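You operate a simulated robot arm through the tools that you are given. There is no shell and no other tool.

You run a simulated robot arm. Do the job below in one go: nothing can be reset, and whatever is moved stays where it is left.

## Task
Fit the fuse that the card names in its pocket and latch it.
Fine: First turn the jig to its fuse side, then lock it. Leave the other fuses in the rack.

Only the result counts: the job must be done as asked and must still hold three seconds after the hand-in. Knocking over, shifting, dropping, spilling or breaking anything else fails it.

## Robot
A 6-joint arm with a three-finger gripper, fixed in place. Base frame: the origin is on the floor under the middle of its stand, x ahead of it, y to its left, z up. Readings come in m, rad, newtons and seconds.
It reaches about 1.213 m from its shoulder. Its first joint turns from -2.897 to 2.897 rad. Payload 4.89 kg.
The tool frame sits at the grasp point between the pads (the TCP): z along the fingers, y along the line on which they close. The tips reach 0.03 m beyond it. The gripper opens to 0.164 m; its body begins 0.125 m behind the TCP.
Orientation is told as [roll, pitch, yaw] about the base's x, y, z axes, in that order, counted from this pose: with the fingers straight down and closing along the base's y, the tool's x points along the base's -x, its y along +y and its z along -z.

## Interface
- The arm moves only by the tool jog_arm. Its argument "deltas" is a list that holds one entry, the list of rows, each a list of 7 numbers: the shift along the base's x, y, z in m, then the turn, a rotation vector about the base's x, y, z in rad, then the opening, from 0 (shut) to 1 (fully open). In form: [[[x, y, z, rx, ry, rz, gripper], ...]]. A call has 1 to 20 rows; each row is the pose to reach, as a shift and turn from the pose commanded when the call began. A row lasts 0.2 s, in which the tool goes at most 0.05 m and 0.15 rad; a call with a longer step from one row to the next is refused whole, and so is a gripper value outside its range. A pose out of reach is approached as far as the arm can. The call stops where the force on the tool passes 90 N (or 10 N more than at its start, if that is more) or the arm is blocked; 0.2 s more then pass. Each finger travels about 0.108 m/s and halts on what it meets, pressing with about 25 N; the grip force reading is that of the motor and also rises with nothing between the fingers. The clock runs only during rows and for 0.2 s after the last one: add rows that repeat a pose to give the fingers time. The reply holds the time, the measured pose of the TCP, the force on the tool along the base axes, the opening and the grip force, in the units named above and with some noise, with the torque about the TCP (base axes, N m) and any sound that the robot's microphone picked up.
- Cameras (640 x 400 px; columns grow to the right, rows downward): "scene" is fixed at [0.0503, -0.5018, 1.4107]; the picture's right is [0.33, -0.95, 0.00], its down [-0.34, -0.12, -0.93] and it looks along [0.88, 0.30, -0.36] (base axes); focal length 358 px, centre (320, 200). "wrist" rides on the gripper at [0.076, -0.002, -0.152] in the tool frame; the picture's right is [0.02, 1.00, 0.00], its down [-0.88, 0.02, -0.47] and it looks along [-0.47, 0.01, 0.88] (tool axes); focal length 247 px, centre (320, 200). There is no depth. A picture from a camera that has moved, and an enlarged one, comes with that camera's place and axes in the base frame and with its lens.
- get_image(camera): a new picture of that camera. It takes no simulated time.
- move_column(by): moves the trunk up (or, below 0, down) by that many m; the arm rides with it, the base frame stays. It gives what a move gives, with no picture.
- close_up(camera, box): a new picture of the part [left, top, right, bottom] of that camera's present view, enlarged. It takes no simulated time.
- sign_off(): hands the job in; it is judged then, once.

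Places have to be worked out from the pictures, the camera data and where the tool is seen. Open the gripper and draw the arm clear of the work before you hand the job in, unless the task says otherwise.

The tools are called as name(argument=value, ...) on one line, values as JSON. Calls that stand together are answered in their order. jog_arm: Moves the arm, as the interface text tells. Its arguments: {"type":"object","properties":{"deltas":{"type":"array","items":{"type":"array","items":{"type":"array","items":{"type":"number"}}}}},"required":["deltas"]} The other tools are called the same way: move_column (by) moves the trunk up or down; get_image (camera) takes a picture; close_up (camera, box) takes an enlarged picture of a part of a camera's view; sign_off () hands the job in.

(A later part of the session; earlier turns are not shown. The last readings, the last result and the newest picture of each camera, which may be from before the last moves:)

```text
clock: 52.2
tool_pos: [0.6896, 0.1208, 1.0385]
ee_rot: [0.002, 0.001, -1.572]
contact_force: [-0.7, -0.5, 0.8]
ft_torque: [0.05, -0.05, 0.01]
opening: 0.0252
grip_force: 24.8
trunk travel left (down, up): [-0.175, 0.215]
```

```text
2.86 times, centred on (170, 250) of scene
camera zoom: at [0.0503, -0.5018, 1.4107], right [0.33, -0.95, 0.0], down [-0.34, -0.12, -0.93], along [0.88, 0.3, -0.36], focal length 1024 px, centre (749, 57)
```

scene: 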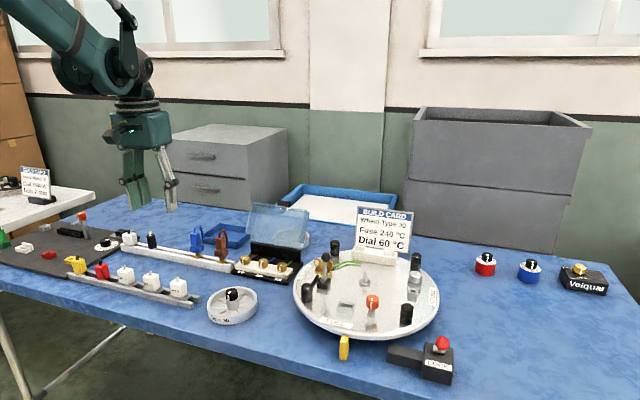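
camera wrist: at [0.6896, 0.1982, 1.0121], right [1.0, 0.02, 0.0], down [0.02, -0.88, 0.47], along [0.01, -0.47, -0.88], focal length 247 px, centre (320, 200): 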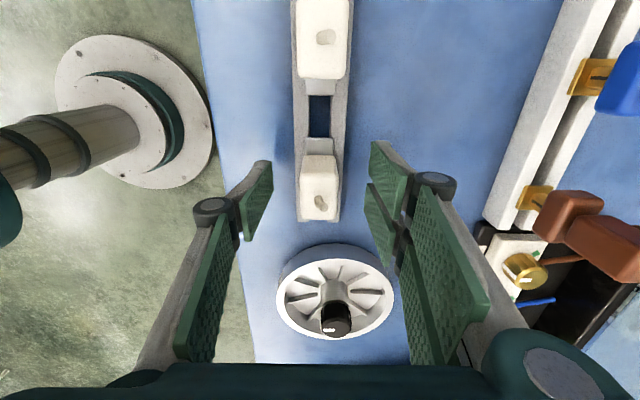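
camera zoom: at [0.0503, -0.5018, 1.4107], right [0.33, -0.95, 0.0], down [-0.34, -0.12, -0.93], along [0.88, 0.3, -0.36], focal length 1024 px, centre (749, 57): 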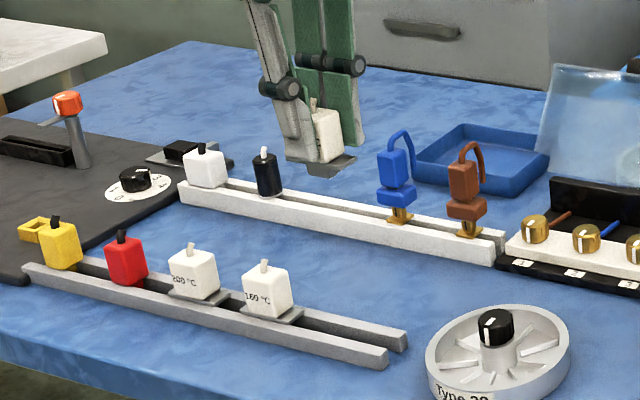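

The fuse is lifted cleanly. I zoom in to see the foot under its plate.

close_up(camera="scene", box=[200, 205, 250, 255])

close_up(camera="scene", box=[320, 280, 400, 340])

```text
8.00 times, centred on (225, 230) of scene
camera zoom: at [0.0503, -0.5018, 1.4107], right [0.33, -0.95, 0.0], down [-0.34, -0.12, -0.93], along [0.88, 0.3, -0.36], focal length 2867 px, centre (1080, -40)
```

zoom: 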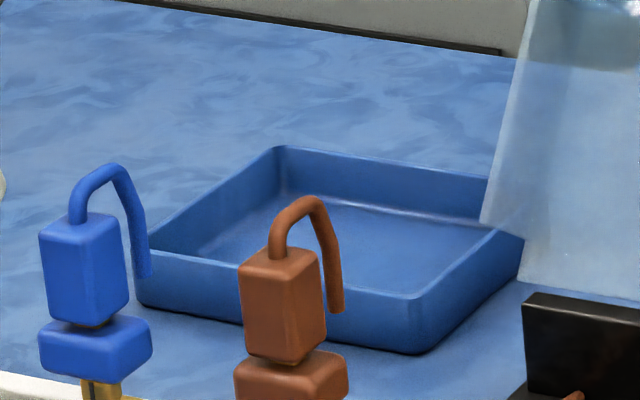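

```text
6.67 times, centred on (360, 310) of scene
camera zoom: at [0.0503, -0.5018, 1.4107], right [0.33, -0.95, 0.0], down [-0.34, -0.12, -0.93], along [0.88, 0.3, -0.36], focal length 2389 px, centre (53, -533)
```

zoom: 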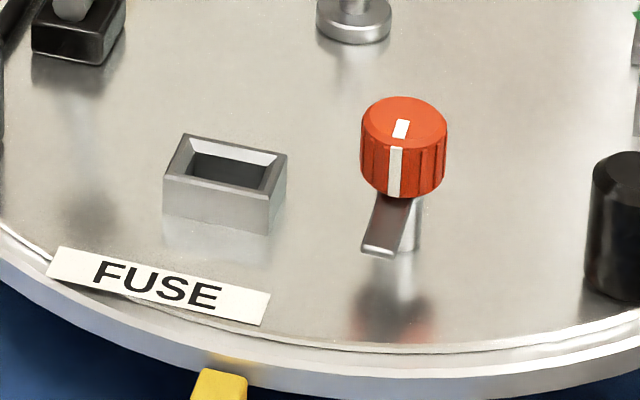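

I need the pocket position more exactly. First a look at the fuse foot from the scene camera.

close_up(camera="scene", box=[140, 195, 200, 255])

```text
6.67 times, centred on (170, 225) of scene
camera zoom: at [0.0503, -0.5018, 1.4107], right [0.33, -0.95, 0.0], down [-0.34, -0.12, -0.93], along [0.88, 0.3, -0.36], focal length 2389 px, centre (1320, 33)
```

zoom: 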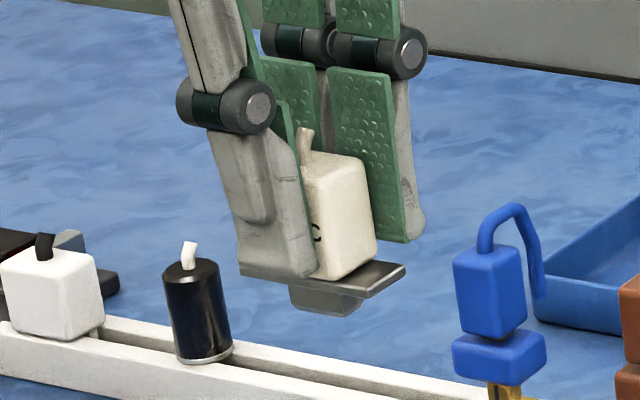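

The fuse has a rectangular foot about 1 cm deep under the plate. I carry it to a position from which the wrist camera sees the pocket and latch from above.

jog_arm(deltas=[[[0.003, -0.045, 0.01, 0, 0, 0, 0.05], [0.006, -0.09, 0.012, 0, 0, 0, 0.05], [0.009, -0.135, 0.012, 0, 0, 0, 0.05], [0.012, -0.18, 0.012, 0, 0, 0, 0.05], [0.015, -0.225, 0.012, 0, 0, 0, 0.05], [0.018, -0.27, 0.012, 0, 0, 0, 0.05], [0.021, -0.315, 0.012, 0, 0, 0, 0.05], [0.024, -0.36, 0.012, 0, 0, 0, 0.05], [0.027, -0.405, 0.012, 0, 0, 0, 0.05], [0.029, -0.45, 0.012, 0, 0, 0, 0.05], [0.032, -0.495, 0.012, 0, 0, 0, 0.05], [0.032, -0.53, 0.012, 0, 0, 0, 0.05], [0.032, -0.55, 0.012, 0, 0, 0, 0.05], [0.032, -0.55, 0.012, 0, 0, 0, 0.05]]])

get_image(camera="wrist")

close_up(camera="wrist", box=[260, 0, 380, 120])

```text
clock: 55.2
tool_pos: [0.7234, -0.4282, 1.0507]
ee_rot: [0.002, 0.001, -1.573]
contact_force: [0.0, -0.1, -0.8]
ft_torque: [0.06, 0.02, 0.01]
opening: 0.0254
grip_force: 25.0
trunk travel left (down, up): [-0.175, 0.215]
```

```text
taken
camera wrist: at [0.723, -0.3525, 1.2038], right [1.0, 0.02, 0.0], down [0.02, -0.88, 0.47], along [0.01, -0.47, -0.88], focal length 247 px, centre (320, 200)
```

wrist: 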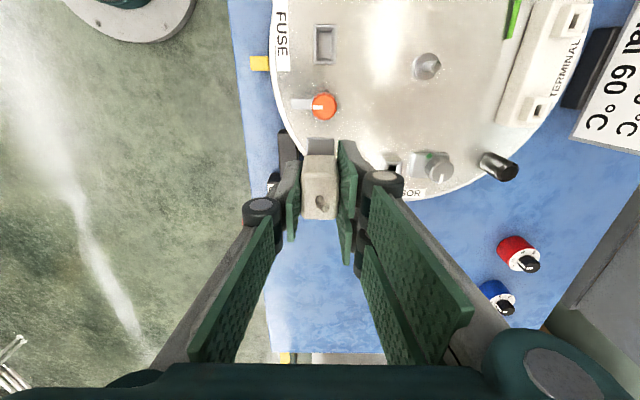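

```text
3.33 times, centred on (320, 60) of wrist
camera zoom: at [0.723, -0.3525, 1.2038], right [1.0, 0.02, 0.0], down [0.02, -0.88, 0.47], along [0.01, -0.47, -0.88], focal length 823 px, centre (320, 667)
```

zoom: 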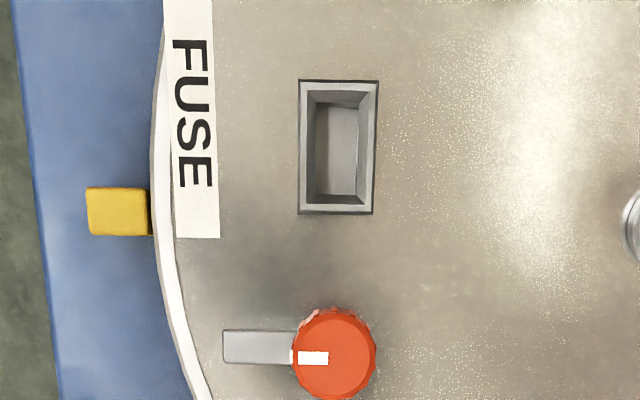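

The overhead view puts the pocket centre about (+4 mm, +102 mm) from the fuse's present position, with its long side along y like the fuse. I move over it and lower to leave the foot about 2 cm above.

jog_arm(deltas=[[[0.001, 0.025, 0, 0, 0, 0, 0.05], [0.002, 0.05, 0, 0, 0, 0, 0.05], [0.003, 0.075, 0, 0, 0, 0, 0.05], [0.0039, 0.1018, 0, 0, 0, 0, 0.05], [0.0039, 0.1018, -0.03, 0, 0, 0, 0.05], [0.0039, 0.1018, -0.06, 0, 0, 0, 0.05], [0.0039, 0.1018, -0.09, 0, 0, 0, 0.05], [0.0039, 0.1018, -0.09, 0, 0, 0, 0.05]]])

get_image(camera="wrist")

close_up(camera="scene", box=[320, 250, 400, 340])

close_up(camera="wrist", box=[260, 80, 380, 240])

```text
clock: 57.0
tool_pos: [0.7276, -0.3273, 0.9611]
ee_rot: [0.001, 0.0, -1.573]
contact_force: [0.1, -0.2, -0.1]
ft_torque: [0.06, 0.07, -0.01]
opening: 0.0252
grip_force: 25.0
trunk travel left (down, up): [-0.175, 0.215]
```

```text
taken
camera wrist: at [0.7266, -0.251, 1.1146], right [1.0, 0.02, 0.0], down [0.02, -0.88, 0.47], along [0.01, -0.47, -0.88], focal length 247 px, centre (320, 200)
```

wrist: 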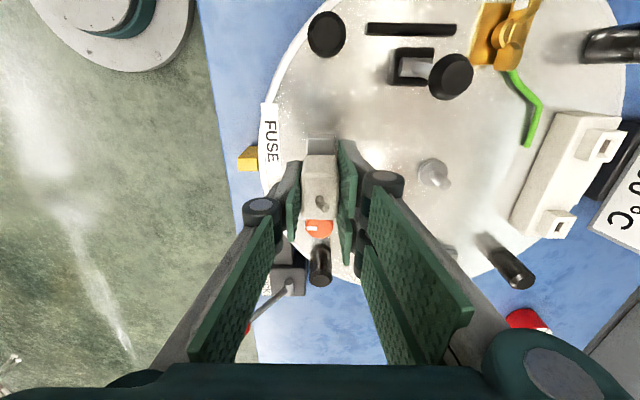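

```text
4.44 times, centred on (360, 295) of scene
camera zoom: at [0.0503, -0.5018, 1.4107], right [0.33, -0.95, 0.0], down [-0.34, -0.12, -0.93], along [0.88, 0.3, -0.36], focal length 1593 px, centre (142, -222)
```

zoom: 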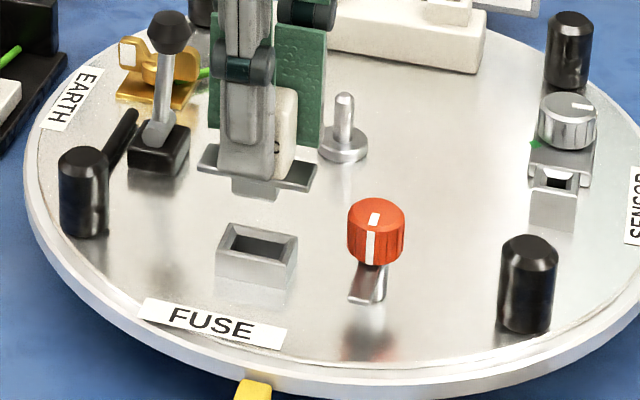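

```text
2.50 times, centred on (320, 160) of wrist
camera zoom: at [0.7266, -0.251, 1.1146], right [1.0, 0.02, 0.0], down [0.02, -0.88, 0.47], along [0.01, -0.47, -0.88], focal length 617 px, centre (320, 300)
```

zoom: 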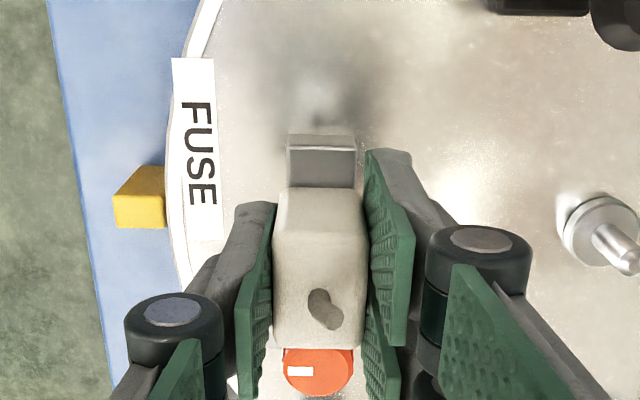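

The fuse sits over the pocket; image columns of plate and pocket agree within about 1 mm. I shift +1 mm in y and lower to just above the rim, then check.

jog_arm(deltas=[[[0, 0.001, -0.007, 0, 0, 0, 0.05], [0, 0.001, -0.014, 0, 0, 0, 0.05], [0, 0.001, -0.02, 0, 0, 0, 0.05], [0, 0.001, -0.02, 0, 0, 0, 0.05]]])

close_up(camera="scene", box=[325, 270, 385, 330])

close_up(camera="wrist", box=[260, 80, 380, 240])

```text
clock: 58.0
tool_pos: [0.7271, -0.3271, 0.9403]
ee_rot: [0.001, 0.002, -1.574]
contact_force: [-0.1, 0.3, -1.3]
ft_torque: [0.01, -0.01, -0.03]
opening: 0.0253
grip_force: 24.8
trunk travel left (down, up): [-0.175, 0.215]
```

```text
6.67 times, centred on (355, 300) of scene
camera zoom: at [0.0503, -0.5018, 1.4107], right [0.33, -0.95, 0.0], down [-0.34, -0.12, -0.93], along [0.88, 0.3, -0.36], focal length 2389 px, centre (87, -467)
```

zoom: 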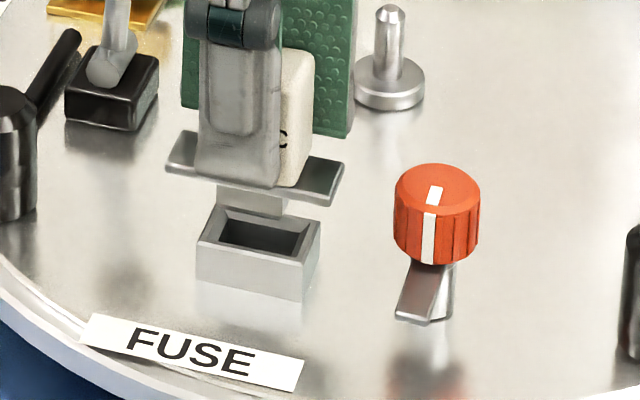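

```text
2.50 times, centred on (320, 160) of wrist
camera zoom: at [0.7262, -0.25, 1.0941], right [1.0, 0.02, 0.0], down [0.02, -0.88, 0.47], along [0.01, -0.47, -0.88], focal length 617 px, centre (320, 300)
```

zoom: 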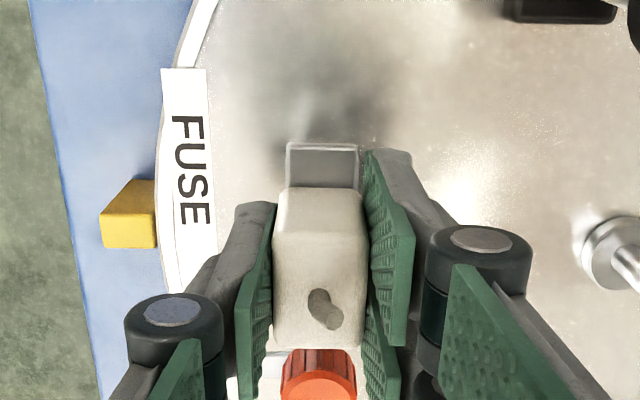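

Nearly at the rim. I zoom tighter to check the foot against the pocket opening.

close_up(camera="scene", box=[335, 285, 375, 315])

```text
13.33 times, centred on (355, 300) of scene
camera zoom: at [0.0503, -0.5018, 1.4107], right [0.33, -0.95, 0.0], down [-0.34, -0.12, -0.93], along [0.88, 0.3, -0.36], focal length 4779 px, centre (-147, -1133)
```

zoom: 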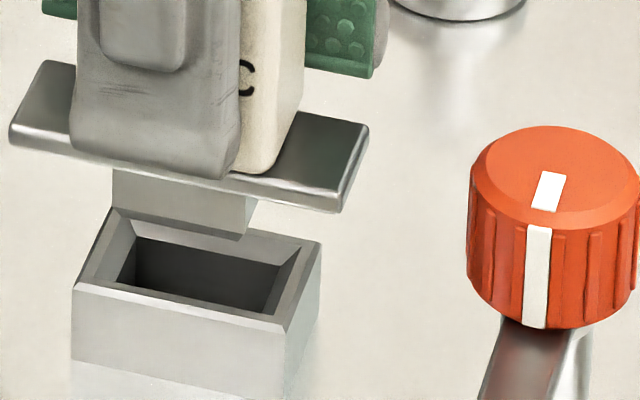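

Alignment looks good to about 1 mm (foot ~12×24 mm, opening ~16×28 mm with chamfers). I shift -0.5 mm in y and lower gently.

jog_arm(deltas=[[[0, -0.0005, -0.004, 0, 0, 0, 0.05], [0, -0.0005, -0.008, 0, 0, 0, 0.05], [0, -0.0005, -0.012, 0, 0, 0, 0.05], [0, -0.0005, -0.016, 0, 0, 0, 0.05], [0, -0.0005, -0.018, 0, 0, 0, 0.05], [0, -0.0005, -0.018, 0, 0, 0, 0.05]]])

close_up(camera="scene", box=[335, 285, 375, 315])

```text
clock: 59.4
tool_pos: [0.7267, -0.3277, 0.9216]
ee_rot: [0.002, 0.002, -1.572]
contact_force: [1.7, -11.2, 5.5]
ft_torque: [-0.5, -0.05, 0.02]
opening: 0.0253
grip_force: 25.3
trunk travel left (down, up): [-0.175, 0.215]
```

```text
13.33 times, centred on (355, 300) of scene
camera zoom: at [0.0503, -0.5018, 1.4107], right [0.33, -0.95, 0.0], down [-0.34, -0.12, -0.93], along [0.88, 0.3, -0.36], focal length 4779 px, centre (-147, -1133)
```

zoom: 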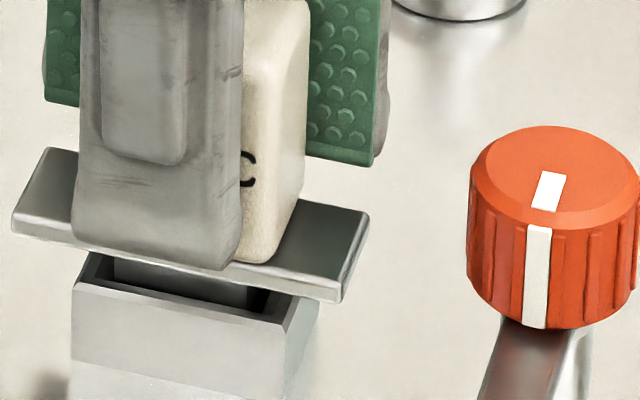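

The foot is entering; the -11 N side force says to shift a little toward -y. I shift 1.5 mm and lower further.

jog_arm(deltas=[[[0, -0.001, 0, 0, 0, 0, 0.05], [0, -0.0015, -0.001, 0, 0, 0, 0.05], [0, -0.0015, -0.003, 0, 0, 0, 0.05], [0, -0.0015, -0.003, 0, 0, 0, 0.05]]])

close_up(camera="scene", box=[335, 285, 375, 315])

```text
clock: 60.4
tool_pos: [0.727, -0.3291, 0.9192]
ee_rot: [0.001, 0.002, -1.573]
contact_force: [0.4, 4.8, 1.2]
ft_torque: [0.22, -0.03, 0.03]
opening: 0.0251
grip_force: 25.0
trunk travel left (down, up): [-0.175, 0.215]
```

```text
13.33 times, centred on (355, 300) of scene
camera zoom: at [0.0503, -0.5018, 1.4107], right [0.33, -0.95, 0.0], down [-0.34, -0.12, -0.93], along [0.88, 0.3, -0.36], focal length 4779 px, centre (-147, -1133)
```

zoom: 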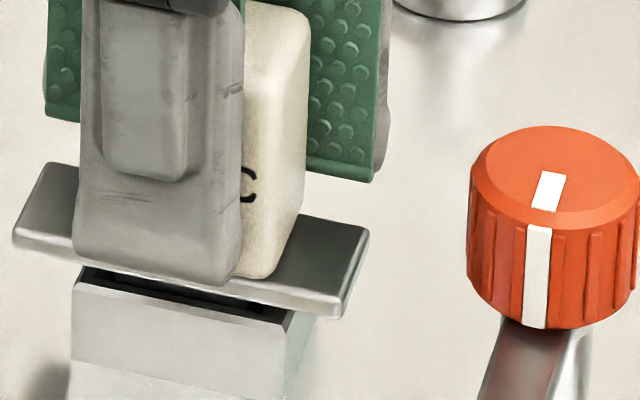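

Free of vertical load and well inside. I continue down until the plate seats on the rim.

jog_arm(deltas=[[[0, 0.0003, -0.0015, 0, 0, 0, 0.05], [0, 0.0003, -0.003, 0, 0, 0, 0.05], [0, 0.0003, -0.0045, 0, 0, 0, 0.05], [0, 0.0003, -0.0045, 0, 0, 0, 0.05]]])

close_up(camera="scene", box=[335, 285, 375, 315])

```text
clock: 61.4
tool_pos: [0.7267, -0.329, 0.9152]
ee_rot: [0.001, 0.001, -1.573]
contact_force: [3.6, 0.9, 21.3]
ft_torque: [0.04, -0.13, 0.01]
opening: 0.0255
grip_force: 25.1
trunk travel left (down, up): [-0.175, 0.215]
```

```text
13.33 times, centred on (355, 300) of scene
camera zoom: at [0.0503, -0.5018, 1.4107], right [0.33, -0.95, 0.0], down [-0.34, -0.12, -0.93], along [0.88, 0.3, -0.36], focal length 4779 px, centre (-147, -1133)
```

zoom: 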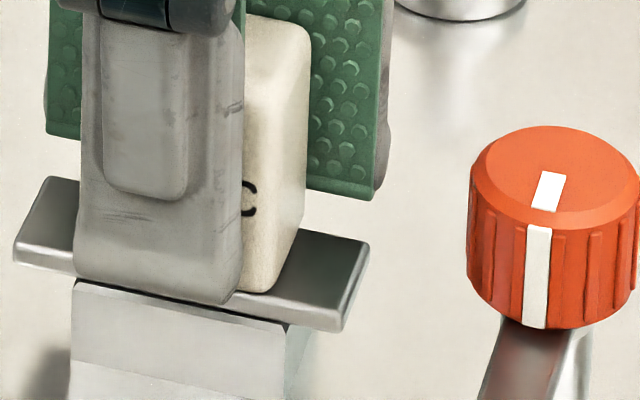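

About 21 N upward: the plate is down on the rim. I press 2 mm more to confirm it is fully seated.

jog_arm(deltas=[[[0, 0, -0.001, 0, 0, 0, 0.05], [0, 0, -0.002, 0, 0, 0, 0.05], [0, 0, -0.002, 0, 0, 0, 0.05]]])

close_up(camera="scene", box=[335, 285, 375, 315])

```text
clock: 62.2
tool_pos: [0.7269, -0.3285, 0.913]
ee_rot: [0.002, 0.003, -1.572]
contact_force: [5.0, -0.9, 20.7]
ft_torque: [-0.07, -0.17, 0.08]
opening: 0.0253
grip_force: 25.1
trunk travel left (down, up): [-0.175, 0.215]
```

```text
13.33 times, centred on (355, 300) of scene
camera zoom: at [0.0503, -0.5018, 1.4107], right [0.33, -0.95, 0.0], down [-0.34, -0.12, -0.93], along [0.88, 0.3, -0.36], focal length 4779 px, centre (-147, -1133)
```

zoom: 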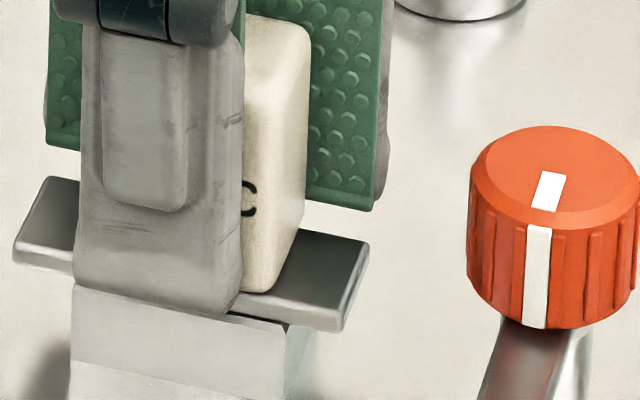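

The pads slid slightly on the body while the fuse stayed put, so it is seated. I open the fingers and rise.

jog_arm(deltas=[[[0, 0, 0.001, 0, 0, 0, 0.15], [0, 0, 0.001, 0, 0, 0, 0.25], [0, 0, 0.001, 0, 0, 0, 0.38], [0, 0, 0.001, 0, 0, 0, 0.38], [0, 0, 0.02, 0, 0, 0, 0.38], [0, 0, 0.05, 0, 0, 0, 0.38], [0, 0, 0.09, 0, 0, 0, 0.38], [0, 0, 0.13, 0, 0, 0, 0.38], [0, 0, 0.15, 0, 0, 0, 0.38]]])

close_up(camera="scene", box=[325, 270, 405, 330])

get_image(camera="wrist")

close_up(camera="wrist", box=[260, 80, 380, 240])

```text
clock: 64.2
tool_pos: [0.726, -0.3286, 1.0628]
ee_rot: [0.001, 0.001, -1.573]
contact_force: [-0.4, -0.5, 1.1]
ft_torque: [0.0, 0.05, 0.06]
opening: 0.0623
grip_force: 0.0
trunk travel left (down, up): [-0.175, 0.215]
```

```text
6.67 times, centred on (365, 300) of scene
camera zoom: at [0.0503, -0.5018, 1.4107], right [0.33, -0.95, 0.0], down [-0.34, -0.12, -0.93], along [0.88, 0.3, -0.36], focal length 2389 px, centre (20, -467)
```

zoom: 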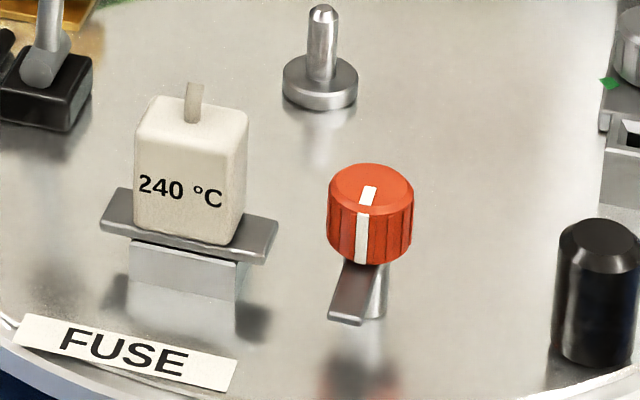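

```text
taken
camera wrist: at [0.7248, -0.2514, 1.2168], right [1.0, 0.02, 0.0], down [0.02, -0.88, 0.47], along [0.01, -0.47, -0.88], focal length 247 px, centre (320, 200)
```

wrist: 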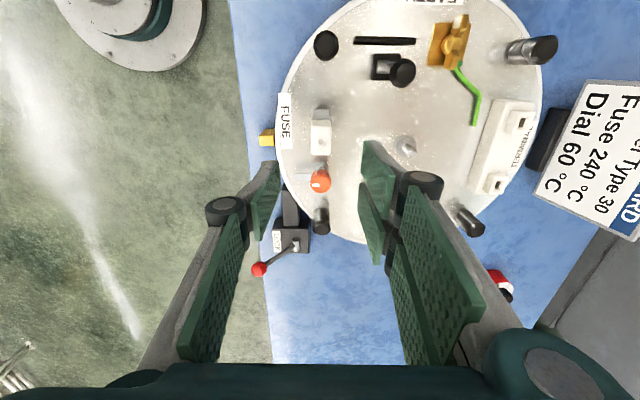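

```text
2.50 times, centred on (320, 160) of wrist
camera zoom: at [0.7248, -0.2514, 1.2168], right [1.0, 0.02, 0.0], down [0.02, -0.88, 0.47], along [0.01, -0.47, -0.88], focal length 617 px, centre (320, 300)
```

zoom: 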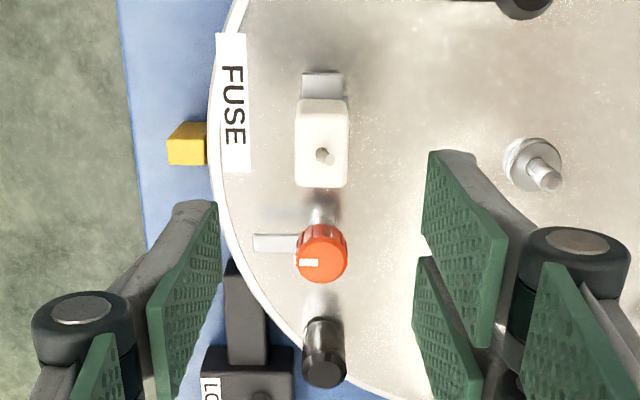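

The 240 °C fuse sits upright and flush in the pocket. Next the latch knob at about (0.729, -0.390, top 0.910): its bar (end near (0.689, -0.392, 0.884)) must swing clockwise by 90° over the fuse plate. I move over the knob and first test, up high, whether the wrist can turn to -180°.

jog_arm(deltas=[[[0.001, -0.02, 0, 0, 0, 0, 0.38], [0.002, -0.045, 0, 0, 0, 0, 0.38], [0.0027, -0.0614, 0, 0, 0, 0, 0.38], [0.0027, -0.0614, 0, 0, 0, -0.14, 0.38], [0.0027, -0.0614, 0, 0, 0, -0.28, 0.38], [0.0027, -0.0614, 0, 0, 0, -0.42, 0.38], [0.0027, -0.0614, 0, 0, 0, -0.56, 0.38], [0.0027, -0.0614, 0, 0, 0, -0.7, 0.38], [0.0027, -0.0614, 0, 0, 0, -0.84, 0.38], [0.0027, -0.0614, 0, 0, 0, -0.98, 0.38], [0.0027, -0.0614, 0, 0, 0, -1.12, 0.38], [0.0027, -0.0614, 0, 0, 0, -1.26, 0.38], [0.0027, -0.0614, 0, 0, 0, -1.4, 0.38], [0.0027, -0.0614, 0, 0, 0, -1.54, 0.38], [0.0027, -0.0614, 0, 0, 0, -1.65, 0.38], [0.0027, -0.0614, 0, 0, 0, -1.65, 0.38]]])

get_image(camera="wrist")

```text
clock: 67.6
tool_pos: [0.7301, -0.3886, 1.0629]
ee_rot: [0.002, 0.002, 3.059]
contact_force: [-0.7, -0.5, -0.2]
ft_torque: [0.01, -0.01, 0.02]
opening: 0.0623
grip_force: 0.1
trunk travel left (down, up): [-0.175, 0.215]
```

```text
taken
camera wrist: at [0.8065, -0.3929, 1.2165], right [-0.06, -1.0, 0.0], down [-0.88, 0.05, 0.47], along [-0.47, 0.03, -0.88], focal length 247 px, centre (320, 200)
```

wrist: 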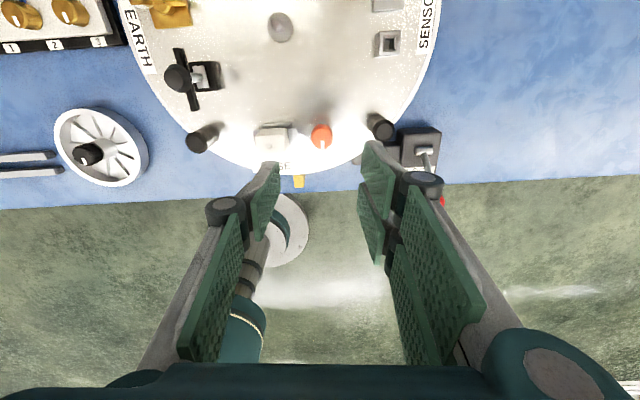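

Reachable. I zoom here to refine the knob's centre.

close_up(camera="wrist", box=[250, 80, 390, 200])

```text
3.33 times, centred on (320, 140) of wrist
camera zoom: at [0.8065, -0.3929, 1.2165], right [-0.06, -1.0, 0.0], down [-0.88, 0.05, 0.47], along [-0.47, 0.03, -0.88], focal length 823 px, centre (320, 400)
```

zoom: 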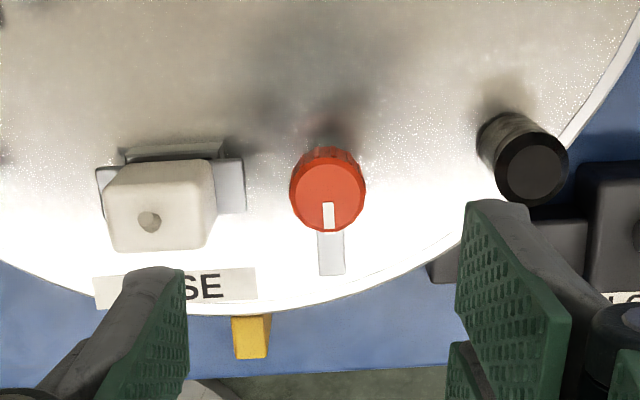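

The knob is within about 2 mm of the TCP line. I turn back to -90° with a small correction, ready to descend.

jog_arm(deltas=[[[-0.0005, -0.002, 0, 0, 0, 0.14, 0.32], [-0.0005, -0.002, 0, 0, 0, 0.28, 0.32], [-0.0005, -0.002, 0, 0, 0, 0.42, 0.32], [-0.0005, -0.002, 0, 0, 0, 0.56, 0.32], [-0.0005, -0.002, 0, 0, 0, 0.7, 0.32], [-0.0005, -0.002, 0, 0, 0, 0.84, 0.32], [-0.0005, -0.002, 0, 0, 0, 0.98, 0.32], [-0.0005, -0.002, 0, 0, 0, 1.12, 0.32], [-0.0005, -0.002, 0, 0, 0, 1.26, 0.32], [-0.0005, -0.002, 0, 0, 0, 1.4, 0.32], [-0.0005, -0.002, 0, 0, 0, 1.54, 0.32], [-0.0005, -0.002, 0, 0, 0, 1.652, 0.32], [-0.0005, -0.002, -0.03, 0, 0, 1.652, 0.32], [-0.0005, -0.002, -0.06, 0, 0, 1.652, 0.32], [-0.0005, -0.002, -0.09, 0, 0, 1.652, 0.32], [-0.0005, -0.002, -0.09, 0, 0, 1.652, 0.32]]])

get_image(camera="wrist")

close_up(camera="wrist", box=[240, 90, 400, 250])

close_up(camera="scene", box=[325, 250, 425, 330])

```text
clock: 71.0
tool_pos: [0.7291, -0.3916, 0.9723]
ee_rot: [0.001, 0.001, -1.57]
contact_force: [0.6, -0.4, -0.1]
ft_torque: [0.0, 0.05, -0.03]
opening: 0.0524
grip_force: 0.1
trunk travel left (down, up): [-0.175, 0.215]
```

```text
taken
camera wrist: at [0.7279, -0.3144, 1.1259], right [1.0, 0.02, 0.0], down [0.02, -0.88, 0.47], along [0.01, -0.47, -0.88], focal length 247 px, centre (320, 200)
```

wrist: 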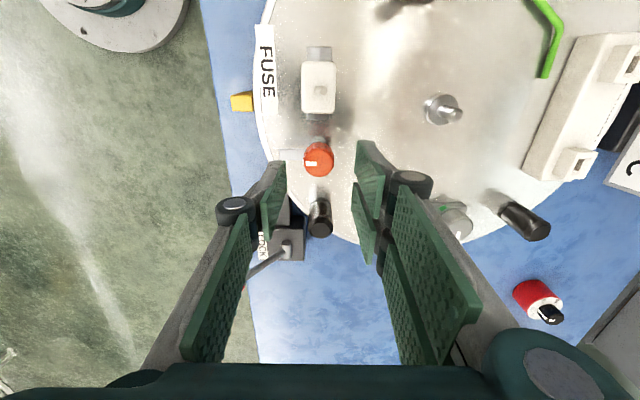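

```text
2.50 times, centred on (320, 170) of wrist
camera zoom: at [0.7279, -0.3144, 1.1259], right [1.0, 0.02, 0.0], down [0.02, -0.88, 0.47], along [0.01, -0.47, -0.88], focal length 617 px, centre (320, 275)
```

zoom: 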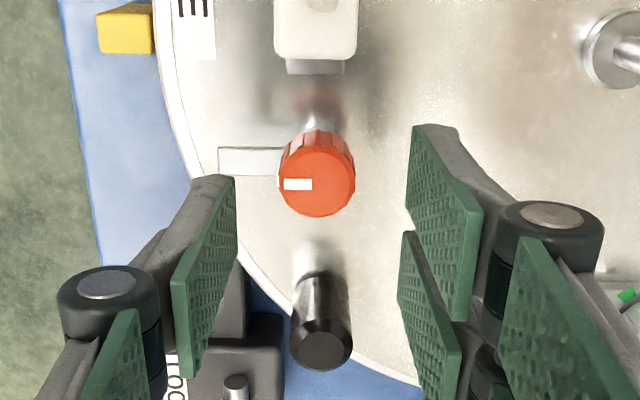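

```text
5.00 times, centred on (375, 290) of scene
camera zoom: at [0.0503, -0.5018, 1.4107], right [0.33, -0.95, 0.0], down [-0.34, -0.12, -0.93], along [0.88, 0.3, -0.36], focal length 1792 px, centre (45, -250)
```

zoom: 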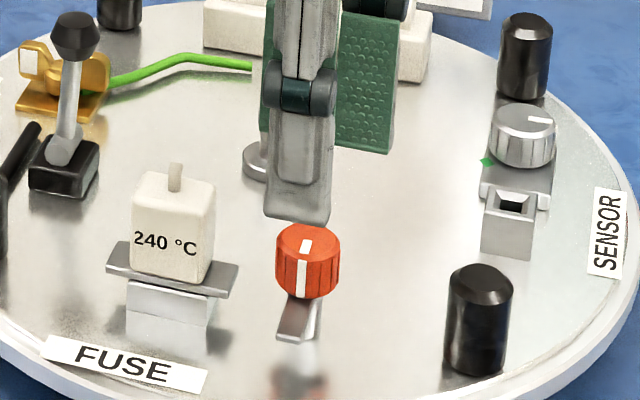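

Centred to about 1 mm. I descend to TCP z≈0.921 (tips above the bar) and close on the knob.

jog_arm(deltas=[[[-0.0005, 0.0003, -0.02, 0, 0, 0, 0.32], [-0.0008, 0.0005, -0.04, 0, 0, 0, 0.32], [-0.0008, 0.0005, -0.0513, 0, 0, 0, 0.32], [-0.0008, 0.0005, -0.0513, 0, 0, 0, 0.25], [-0.0008, 0.0005, -0.0513, 0, 0, 0, 0.15], [-0.0008, 0.0005, -0.0513, 0, 0, 0, 0.08], [-0.0008, 0.0005, -0.0513, 0, 0, 0, 0.05], [-0.0008, 0.0005, -0.0513, 0, 0, 0, 0.05]]])

close_up(camera="wrist", box=[240, 90, 400, 250])

close_up(camera="scene", box=[325, 250, 425, 330])

```text
clock: 72.8
tool_pos: [0.7283, -0.3909, 0.9209]
ee_rot: [0.001, 0.002, -1.571]
contact_force: [-1.6, 1.0, -3.7]
ft_torque: [0.02, 0.04, -0.02]
opening: 0.0266
grip_force: 45.3
trunk travel left (down, up): [-0.175, 0.215]
```

```text
2.50 times, centred on (320, 170) of wrist
camera zoom: at [0.7268, -0.3146, 1.0747], right [1.0, 0.02, 0.0], down [0.02, -0.88, 0.47], along [0.01, -0.47, -0.88], focal length 617 px, centre (320, 275)
```

zoom: 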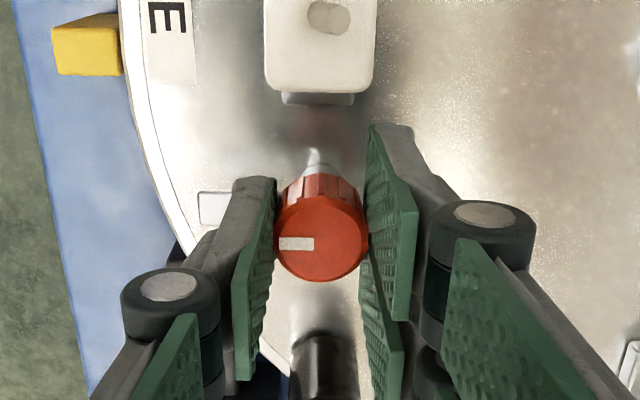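

```text
5.00 times, centred on (375, 290) of scene
camera zoom: at [0.0503, -0.5018, 1.4107], right [0.33, -0.95, 0.0], down [-0.34, -0.12, -0.93], along [0.88, 0.3, -0.36], focal length 1792 px, centre (45, -250)
```

zoom: 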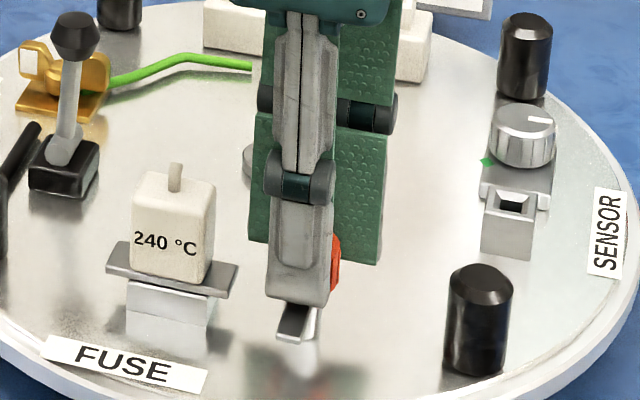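

Knob gripped (26.6 mm). I turn it clockwise by a first 30° and check.

jog_arm(deltas=[[[0, 0, 0, 0, 0, -0.1, 0.05], [0, 0, 0, 0, 0, -0.2, 0.05], [0, 0, 0, 0, 0, -0.3, 0.05], [0, 0, 0, 0, 0, -0.4, 0.05], [0, 0, 0, 0, 0, -0.5, 0.05]]])

close_up(camera="wrist", box=[240, 90, 400, 250])

close_up(camera="scene", box=[325, 250, 425, 330])

```text
clock: 74.0
tool_pos: [0.7287, -0.3922, 0.9212]
ee_rot: [0.0, 0.002, -2.072]
contact_force: [-11.3, -6.7, -15.4]
ft_torque: [-0.38, 0.42, 0.01]
opening: 0.0266
grip_force: 44.5
trunk travel left (down, up): [-0.175, 0.215]
```

```text
2.50 times, centred on (320, 170) of wrist
camera zoom: at [0.764, -0.3232, 1.0747], right [0.89, -0.46, 0.0], down [-0.41, -0.78, 0.47], along [-0.22, -0.42, -0.88], focal length 617 px, centre (320, 275)
```

zoom: 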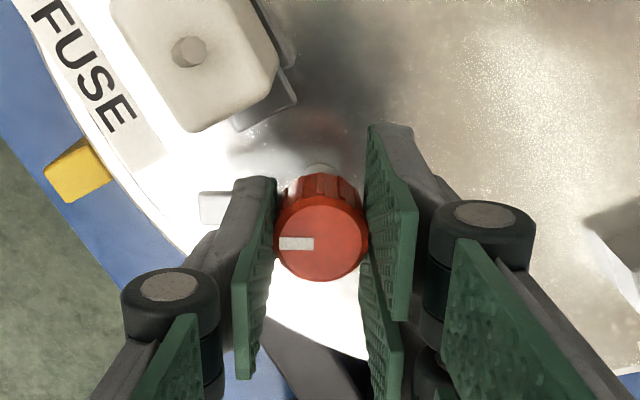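

```text
5.00 times, centred on (375, 290) of scene
camera zoom: at [0.0503, -0.5018, 1.4107], right [0.33, -0.95, 0.0], down [-0.34, -0.12, -0.93], along [0.88, 0.3, -0.36], focal length 1792 px, centre (45, -250)
```

zoom: 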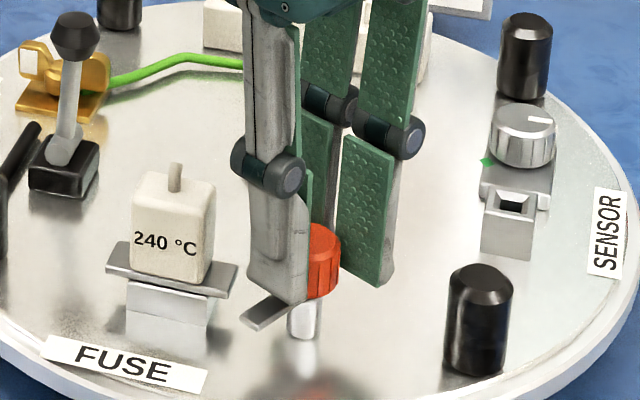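

The knob and bar turn with the tool. I continue to about 65° and check the bar's height against the plate.

jog_arm(deltas=[[[-0.0003, -0.0002, 0, 0, 0, -0.1, 0.05], [-0.0003, -0.0002, 0, 0, 0, -0.2, 0.05], [-0.0003, -0.0002, 0, 0, 0, -0.3, 0.05], [-0.0003, -0.0002, 0, 0, 0, -0.4, 0.05], [-0.0003, -0.0002, 0, 0, 0, -0.5, 0.05], [-0.0003, -0.0002, 0, 0, 0, -0.6, 0.05]]])

close_up(camera="wrist", box=[200, 60, 400, 250])

close_up(camera="scene", box=[325, 250, 425, 330])

```text
clock: 75.4
tool_pos: [0.7289, -0.3914, 0.9207]
ee_rot: [0.001, 0.001, -2.671]
contact_force: [-2.6, -12.3, -14.3]
ft_torque: [-0.27, -0.18, -0.01]
opening: 0.0269
grip_force: 44.8
trunk travel left (down, up): [-0.175, 0.215]
```

```text
2.11 times, centred on (300, 155) of wrist
camera zoom: at [0.7963, -0.3549, 1.0747], right [0.47, -0.88, 0.0], down [-0.78, -0.42, 0.47], along [-0.42, -0.22, -0.88], focal length 520 px, centre (362, 295)
```

zoom: 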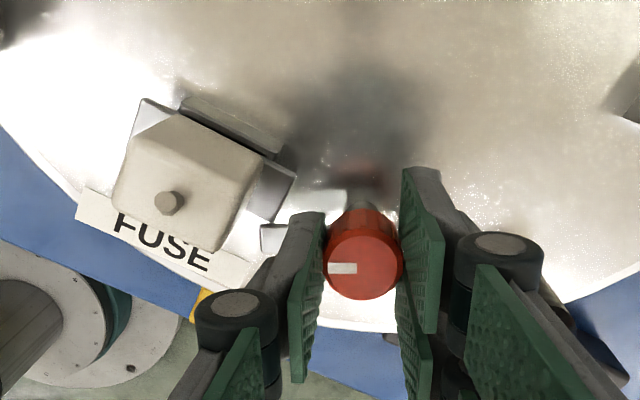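

```text
5.00 times, centred on (375, 290) of scene
camera zoom: at [0.0503, -0.5018, 1.4107], right [0.33, -0.95, 0.0], down [-0.34, -0.12, -0.93], along [0.88, 0.3, -0.36], focal length 1792 px, centre (45, -250)
```

zoom: 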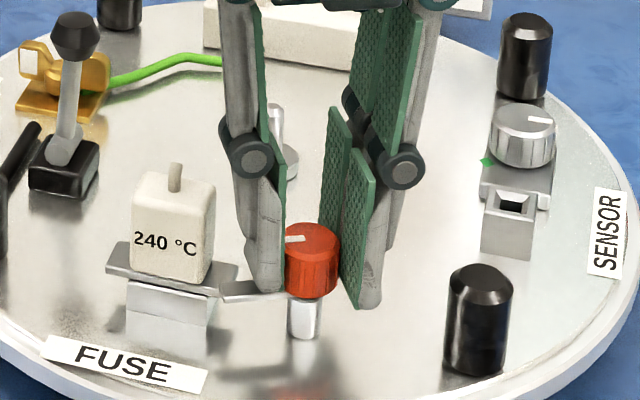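

The bar is close to the plate end. I zoom in to check that it passes above it.

close_up(camera="scene", box=[345, 285, 395, 320])

```text
11.43 times, centred on (370, 302) of scene
camera zoom: at [0.0503, -0.5018, 1.4107], right [0.33, -0.95, 0.0], down [-0.34, -0.12, -0.93], along [0.88, 0.3, -0.36], focal length 4096 px, centre (-251, -971)
```

zoom: 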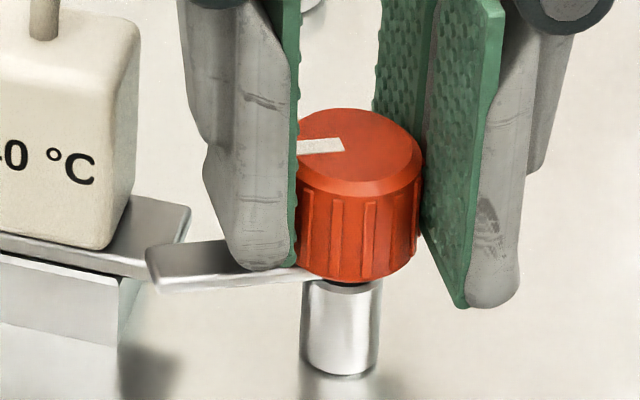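

The bar clears the plate from above. I complete the turn to 90°.

jog_arm(deltas=[[[0, -0.0003, 0, 0, 0, -0.1, 0.05], [0, -0.0003, 0, 0, 0, -0.2, 0.05], [0, -0.0003, 0, 0, 0, -0.3, 0.05], [0, -0.0003, 0, 0, 0, -0.4, 0.05], [0, -0.0003, 0, 0, 0, -0.47, 0.05], [0, -0.0003, 0, 0, 0, -0.47, 0.05]]])

close_up(camera="scene", box=[345, 285, 395, 320])

close_up(camera="wrist", box=[200, 60, 400, 250])

```text
clock: 76.8
tool_pos: [0.7293, -0.3911, 0.9205]
ee_rot: [0.003, 0.002, -3.14]
contact_force: [7.9, -10.6, -2.9]
ft_torque: [-0.24, -0.21, 0.0]
opening: 0.0267
grip_force: 45.1
trunk travel left (down, up): [-0.175, 0.215]
```

```text
11.43 times, centred on (370, 302) of scene
camera zoom: at [0.0503, -0.5018, 1.4107], right [0.33, -0.95, 0.0], down [-0.34, -0.12, -0.93], along [0.88, 0.3, -0.36], focal length 4096 px, centre (-251, -971)
```

zoom: 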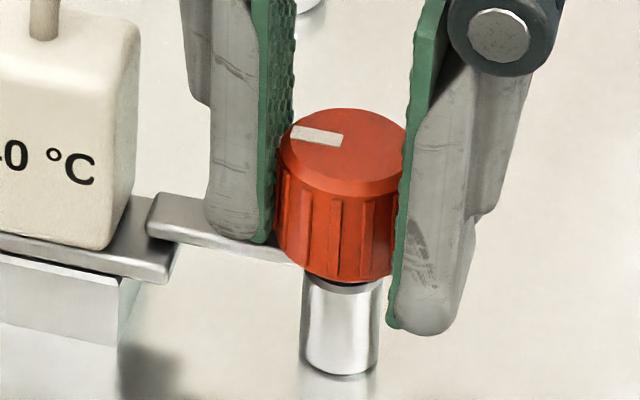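

```text
2.11 times, centred on (300, 155) of wrist
camera zoom: at [0.8054, -0.3894, 1.0747], right [0.02, -1.0, 0.0], down [-0.88, -0.02, 0.47], along [-0.47, -0.01, -0.88], focal length 520 px, centre (362, 295)
```

zoom: 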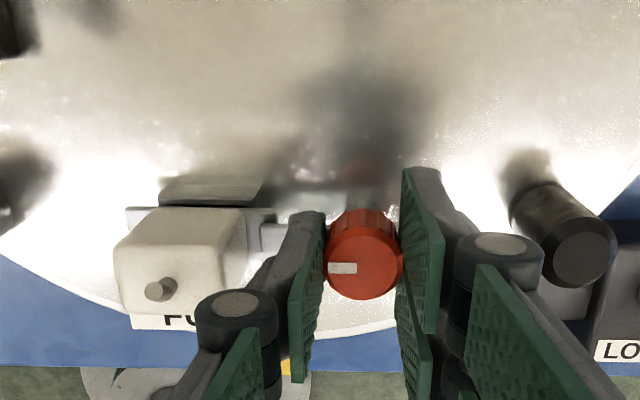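

The bar now lies over the fuse plate's end, pointing straight at the fuse. I nudge 3° further to feel whether there is an end stop.

jog_arm(deltas=[[[0, -0.0003, 0, 0, 0, -0.03, 0.05], [0, -0.0003, 0, 0, 0, -0.06, 0.05], [0, -0.0003, 0, 0, 0, -0.06, 0.05]]])

close_up(camera="wrist", box=[200, 60, 400, 250])

```text
clock: 77.6
tool_pos: [0.7283, -0.3912, 0.9216]
ee_rot: [0.0, 0.002, 3.081]
contact_force: [3.6, -2.0, -7.0]
ft_torque: [-0.06, -0.15, 0.45]
opening: 0.0268
grip_force: 44.2
trunk travel left (down, up): [-0.175, 0.215]
```

```text
2.11 times, centred on (300, 155) of wrist
camera zoom: at [0.8052, -0.394, 1.0747], right [-0.04, -1.0, 0.0], down [-0.88, 0.03, 0.47], along [-0.47, 0.02, -0.88], focal length 520 px, centre (362, 295)
```

zoom: 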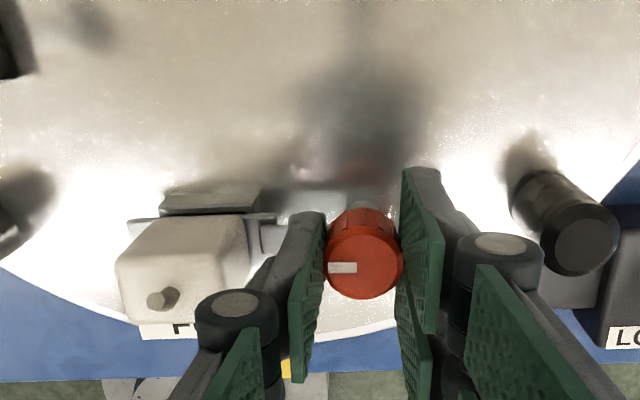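

Torque rises to 0.45 N·m, so the knob is at its stop: latched. I open just enough to release the knob and rise.

jog_arm(deltas=[[[0, 0, 0, 0, 0, 0.02, 0.18], [0, 0, 0, 0, 0, 0.04, 0.25], [0, 0, 0, 0, 0, 0.04, 0.25], [0, 0, 0.01, 0, 0, 0.04, 0.25], [0, 0, 0.03, 0, 0, 0.04, 0.25], [0, 0, 0.06, 0, 0, 0.04, 0.25], [0, 0, 0.1, 0, 0, 0.04, 0.25], [0, 0, 0.14, 0, 0, 0.04, 0.25]]])

close_up(camera="scene", box=[325, 265, 405, 325])

get_image(camera="wrist")

close_up(camera="scene", box=[280, 200, 460, 390])

```text
clock: 79.4
tool_pos: [0.7284, -0.3927, 1.0616]
ee_rot: [0.002, -0.001, 3.124]
contact_force: [1.2, -0.1, -0.9]
ft_torque: [0.08, 0.13, -0.02]
opening: 0.041
grip_force: 0.1
trunk travel left (down, up): [-0.175, 0.215]
```

```text
6.67 times, centred on (365, 295) of scene
camera zoom: at [0.0503, -0.5018, 1.4107], right [0.33, -0.95, 0.0], down [-0.34, -0.12, -0.93], along [0.88, 0.3, -0.36], focal length 2389 px, centre (20, -433)
```

zoom: 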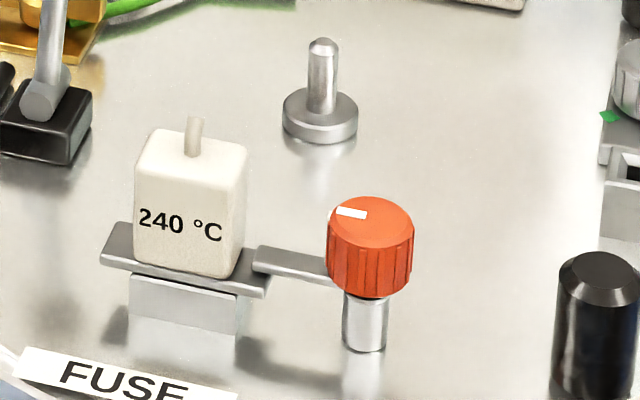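

```text
taken
camera wrist: at [0.8058, -0.391, 1.2148], right [0.0, -1.0, 0.0], down [-0.88, 0.0, 0.47], along [-0.47, 0.0, -0.88], focal length 247 px, centre (320, 200)
```

wrist: 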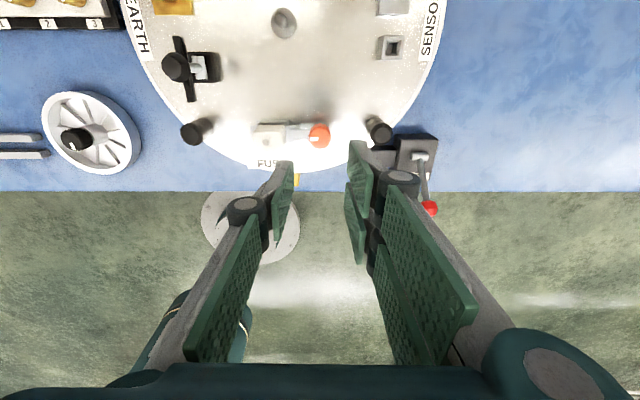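

```text
2.11 times, centred on (370, 295) of scene
camera zoom: at [0.0503, -0.5018, 1.4107], right [0.33, -0.95, 0.0], down [-0.34, -0.12, -0.93], along [0.88, 0.3, -0.36], focal length 754 px, centre (215, 0)
```

zoom: 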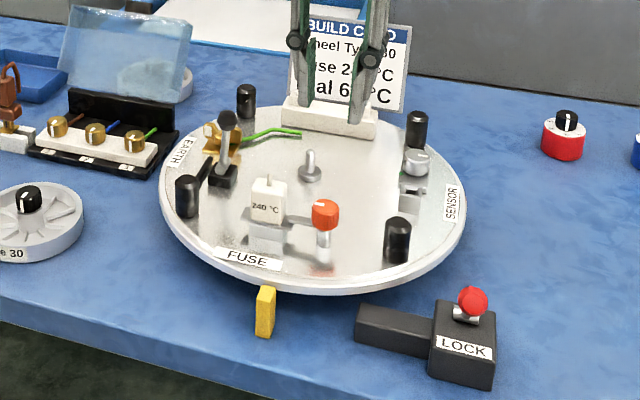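

Everything looks in place. A last close check of the bar's overlap on the plate from above and from the scene side.

close_up(camera="wrist", box=[240, 105, 340, 175])

close_up(camera="scene", box=[335, 285, 385, 320])

```text
5.71 times, centred on (290, 140) of wrist
camera zoom: at [0.8058, -0.391, 1.2148], right [0.0, -1.0, 0.0], down [-0.88, 0.0, 0.47], along [-0.47, 0.0, -0.88], focal length 1411 px, centre (491, 543)
```

zoom: 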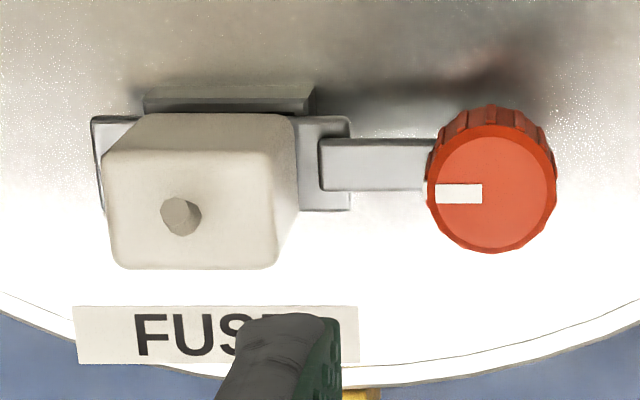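

```text
11.43 times, centred on (360, 302) of scene
camera zoom: at [0.0503, -0.5018, 1.4107], right [0.33, -0.95, 0.0], down [-0.34, -0.12, -0.93], along [0.88, 0.3, -0.36], focal length 4096 px, centre (-137, -971)
```

zoom: 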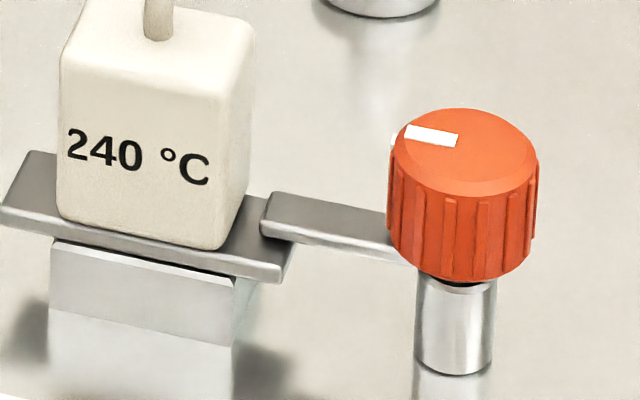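

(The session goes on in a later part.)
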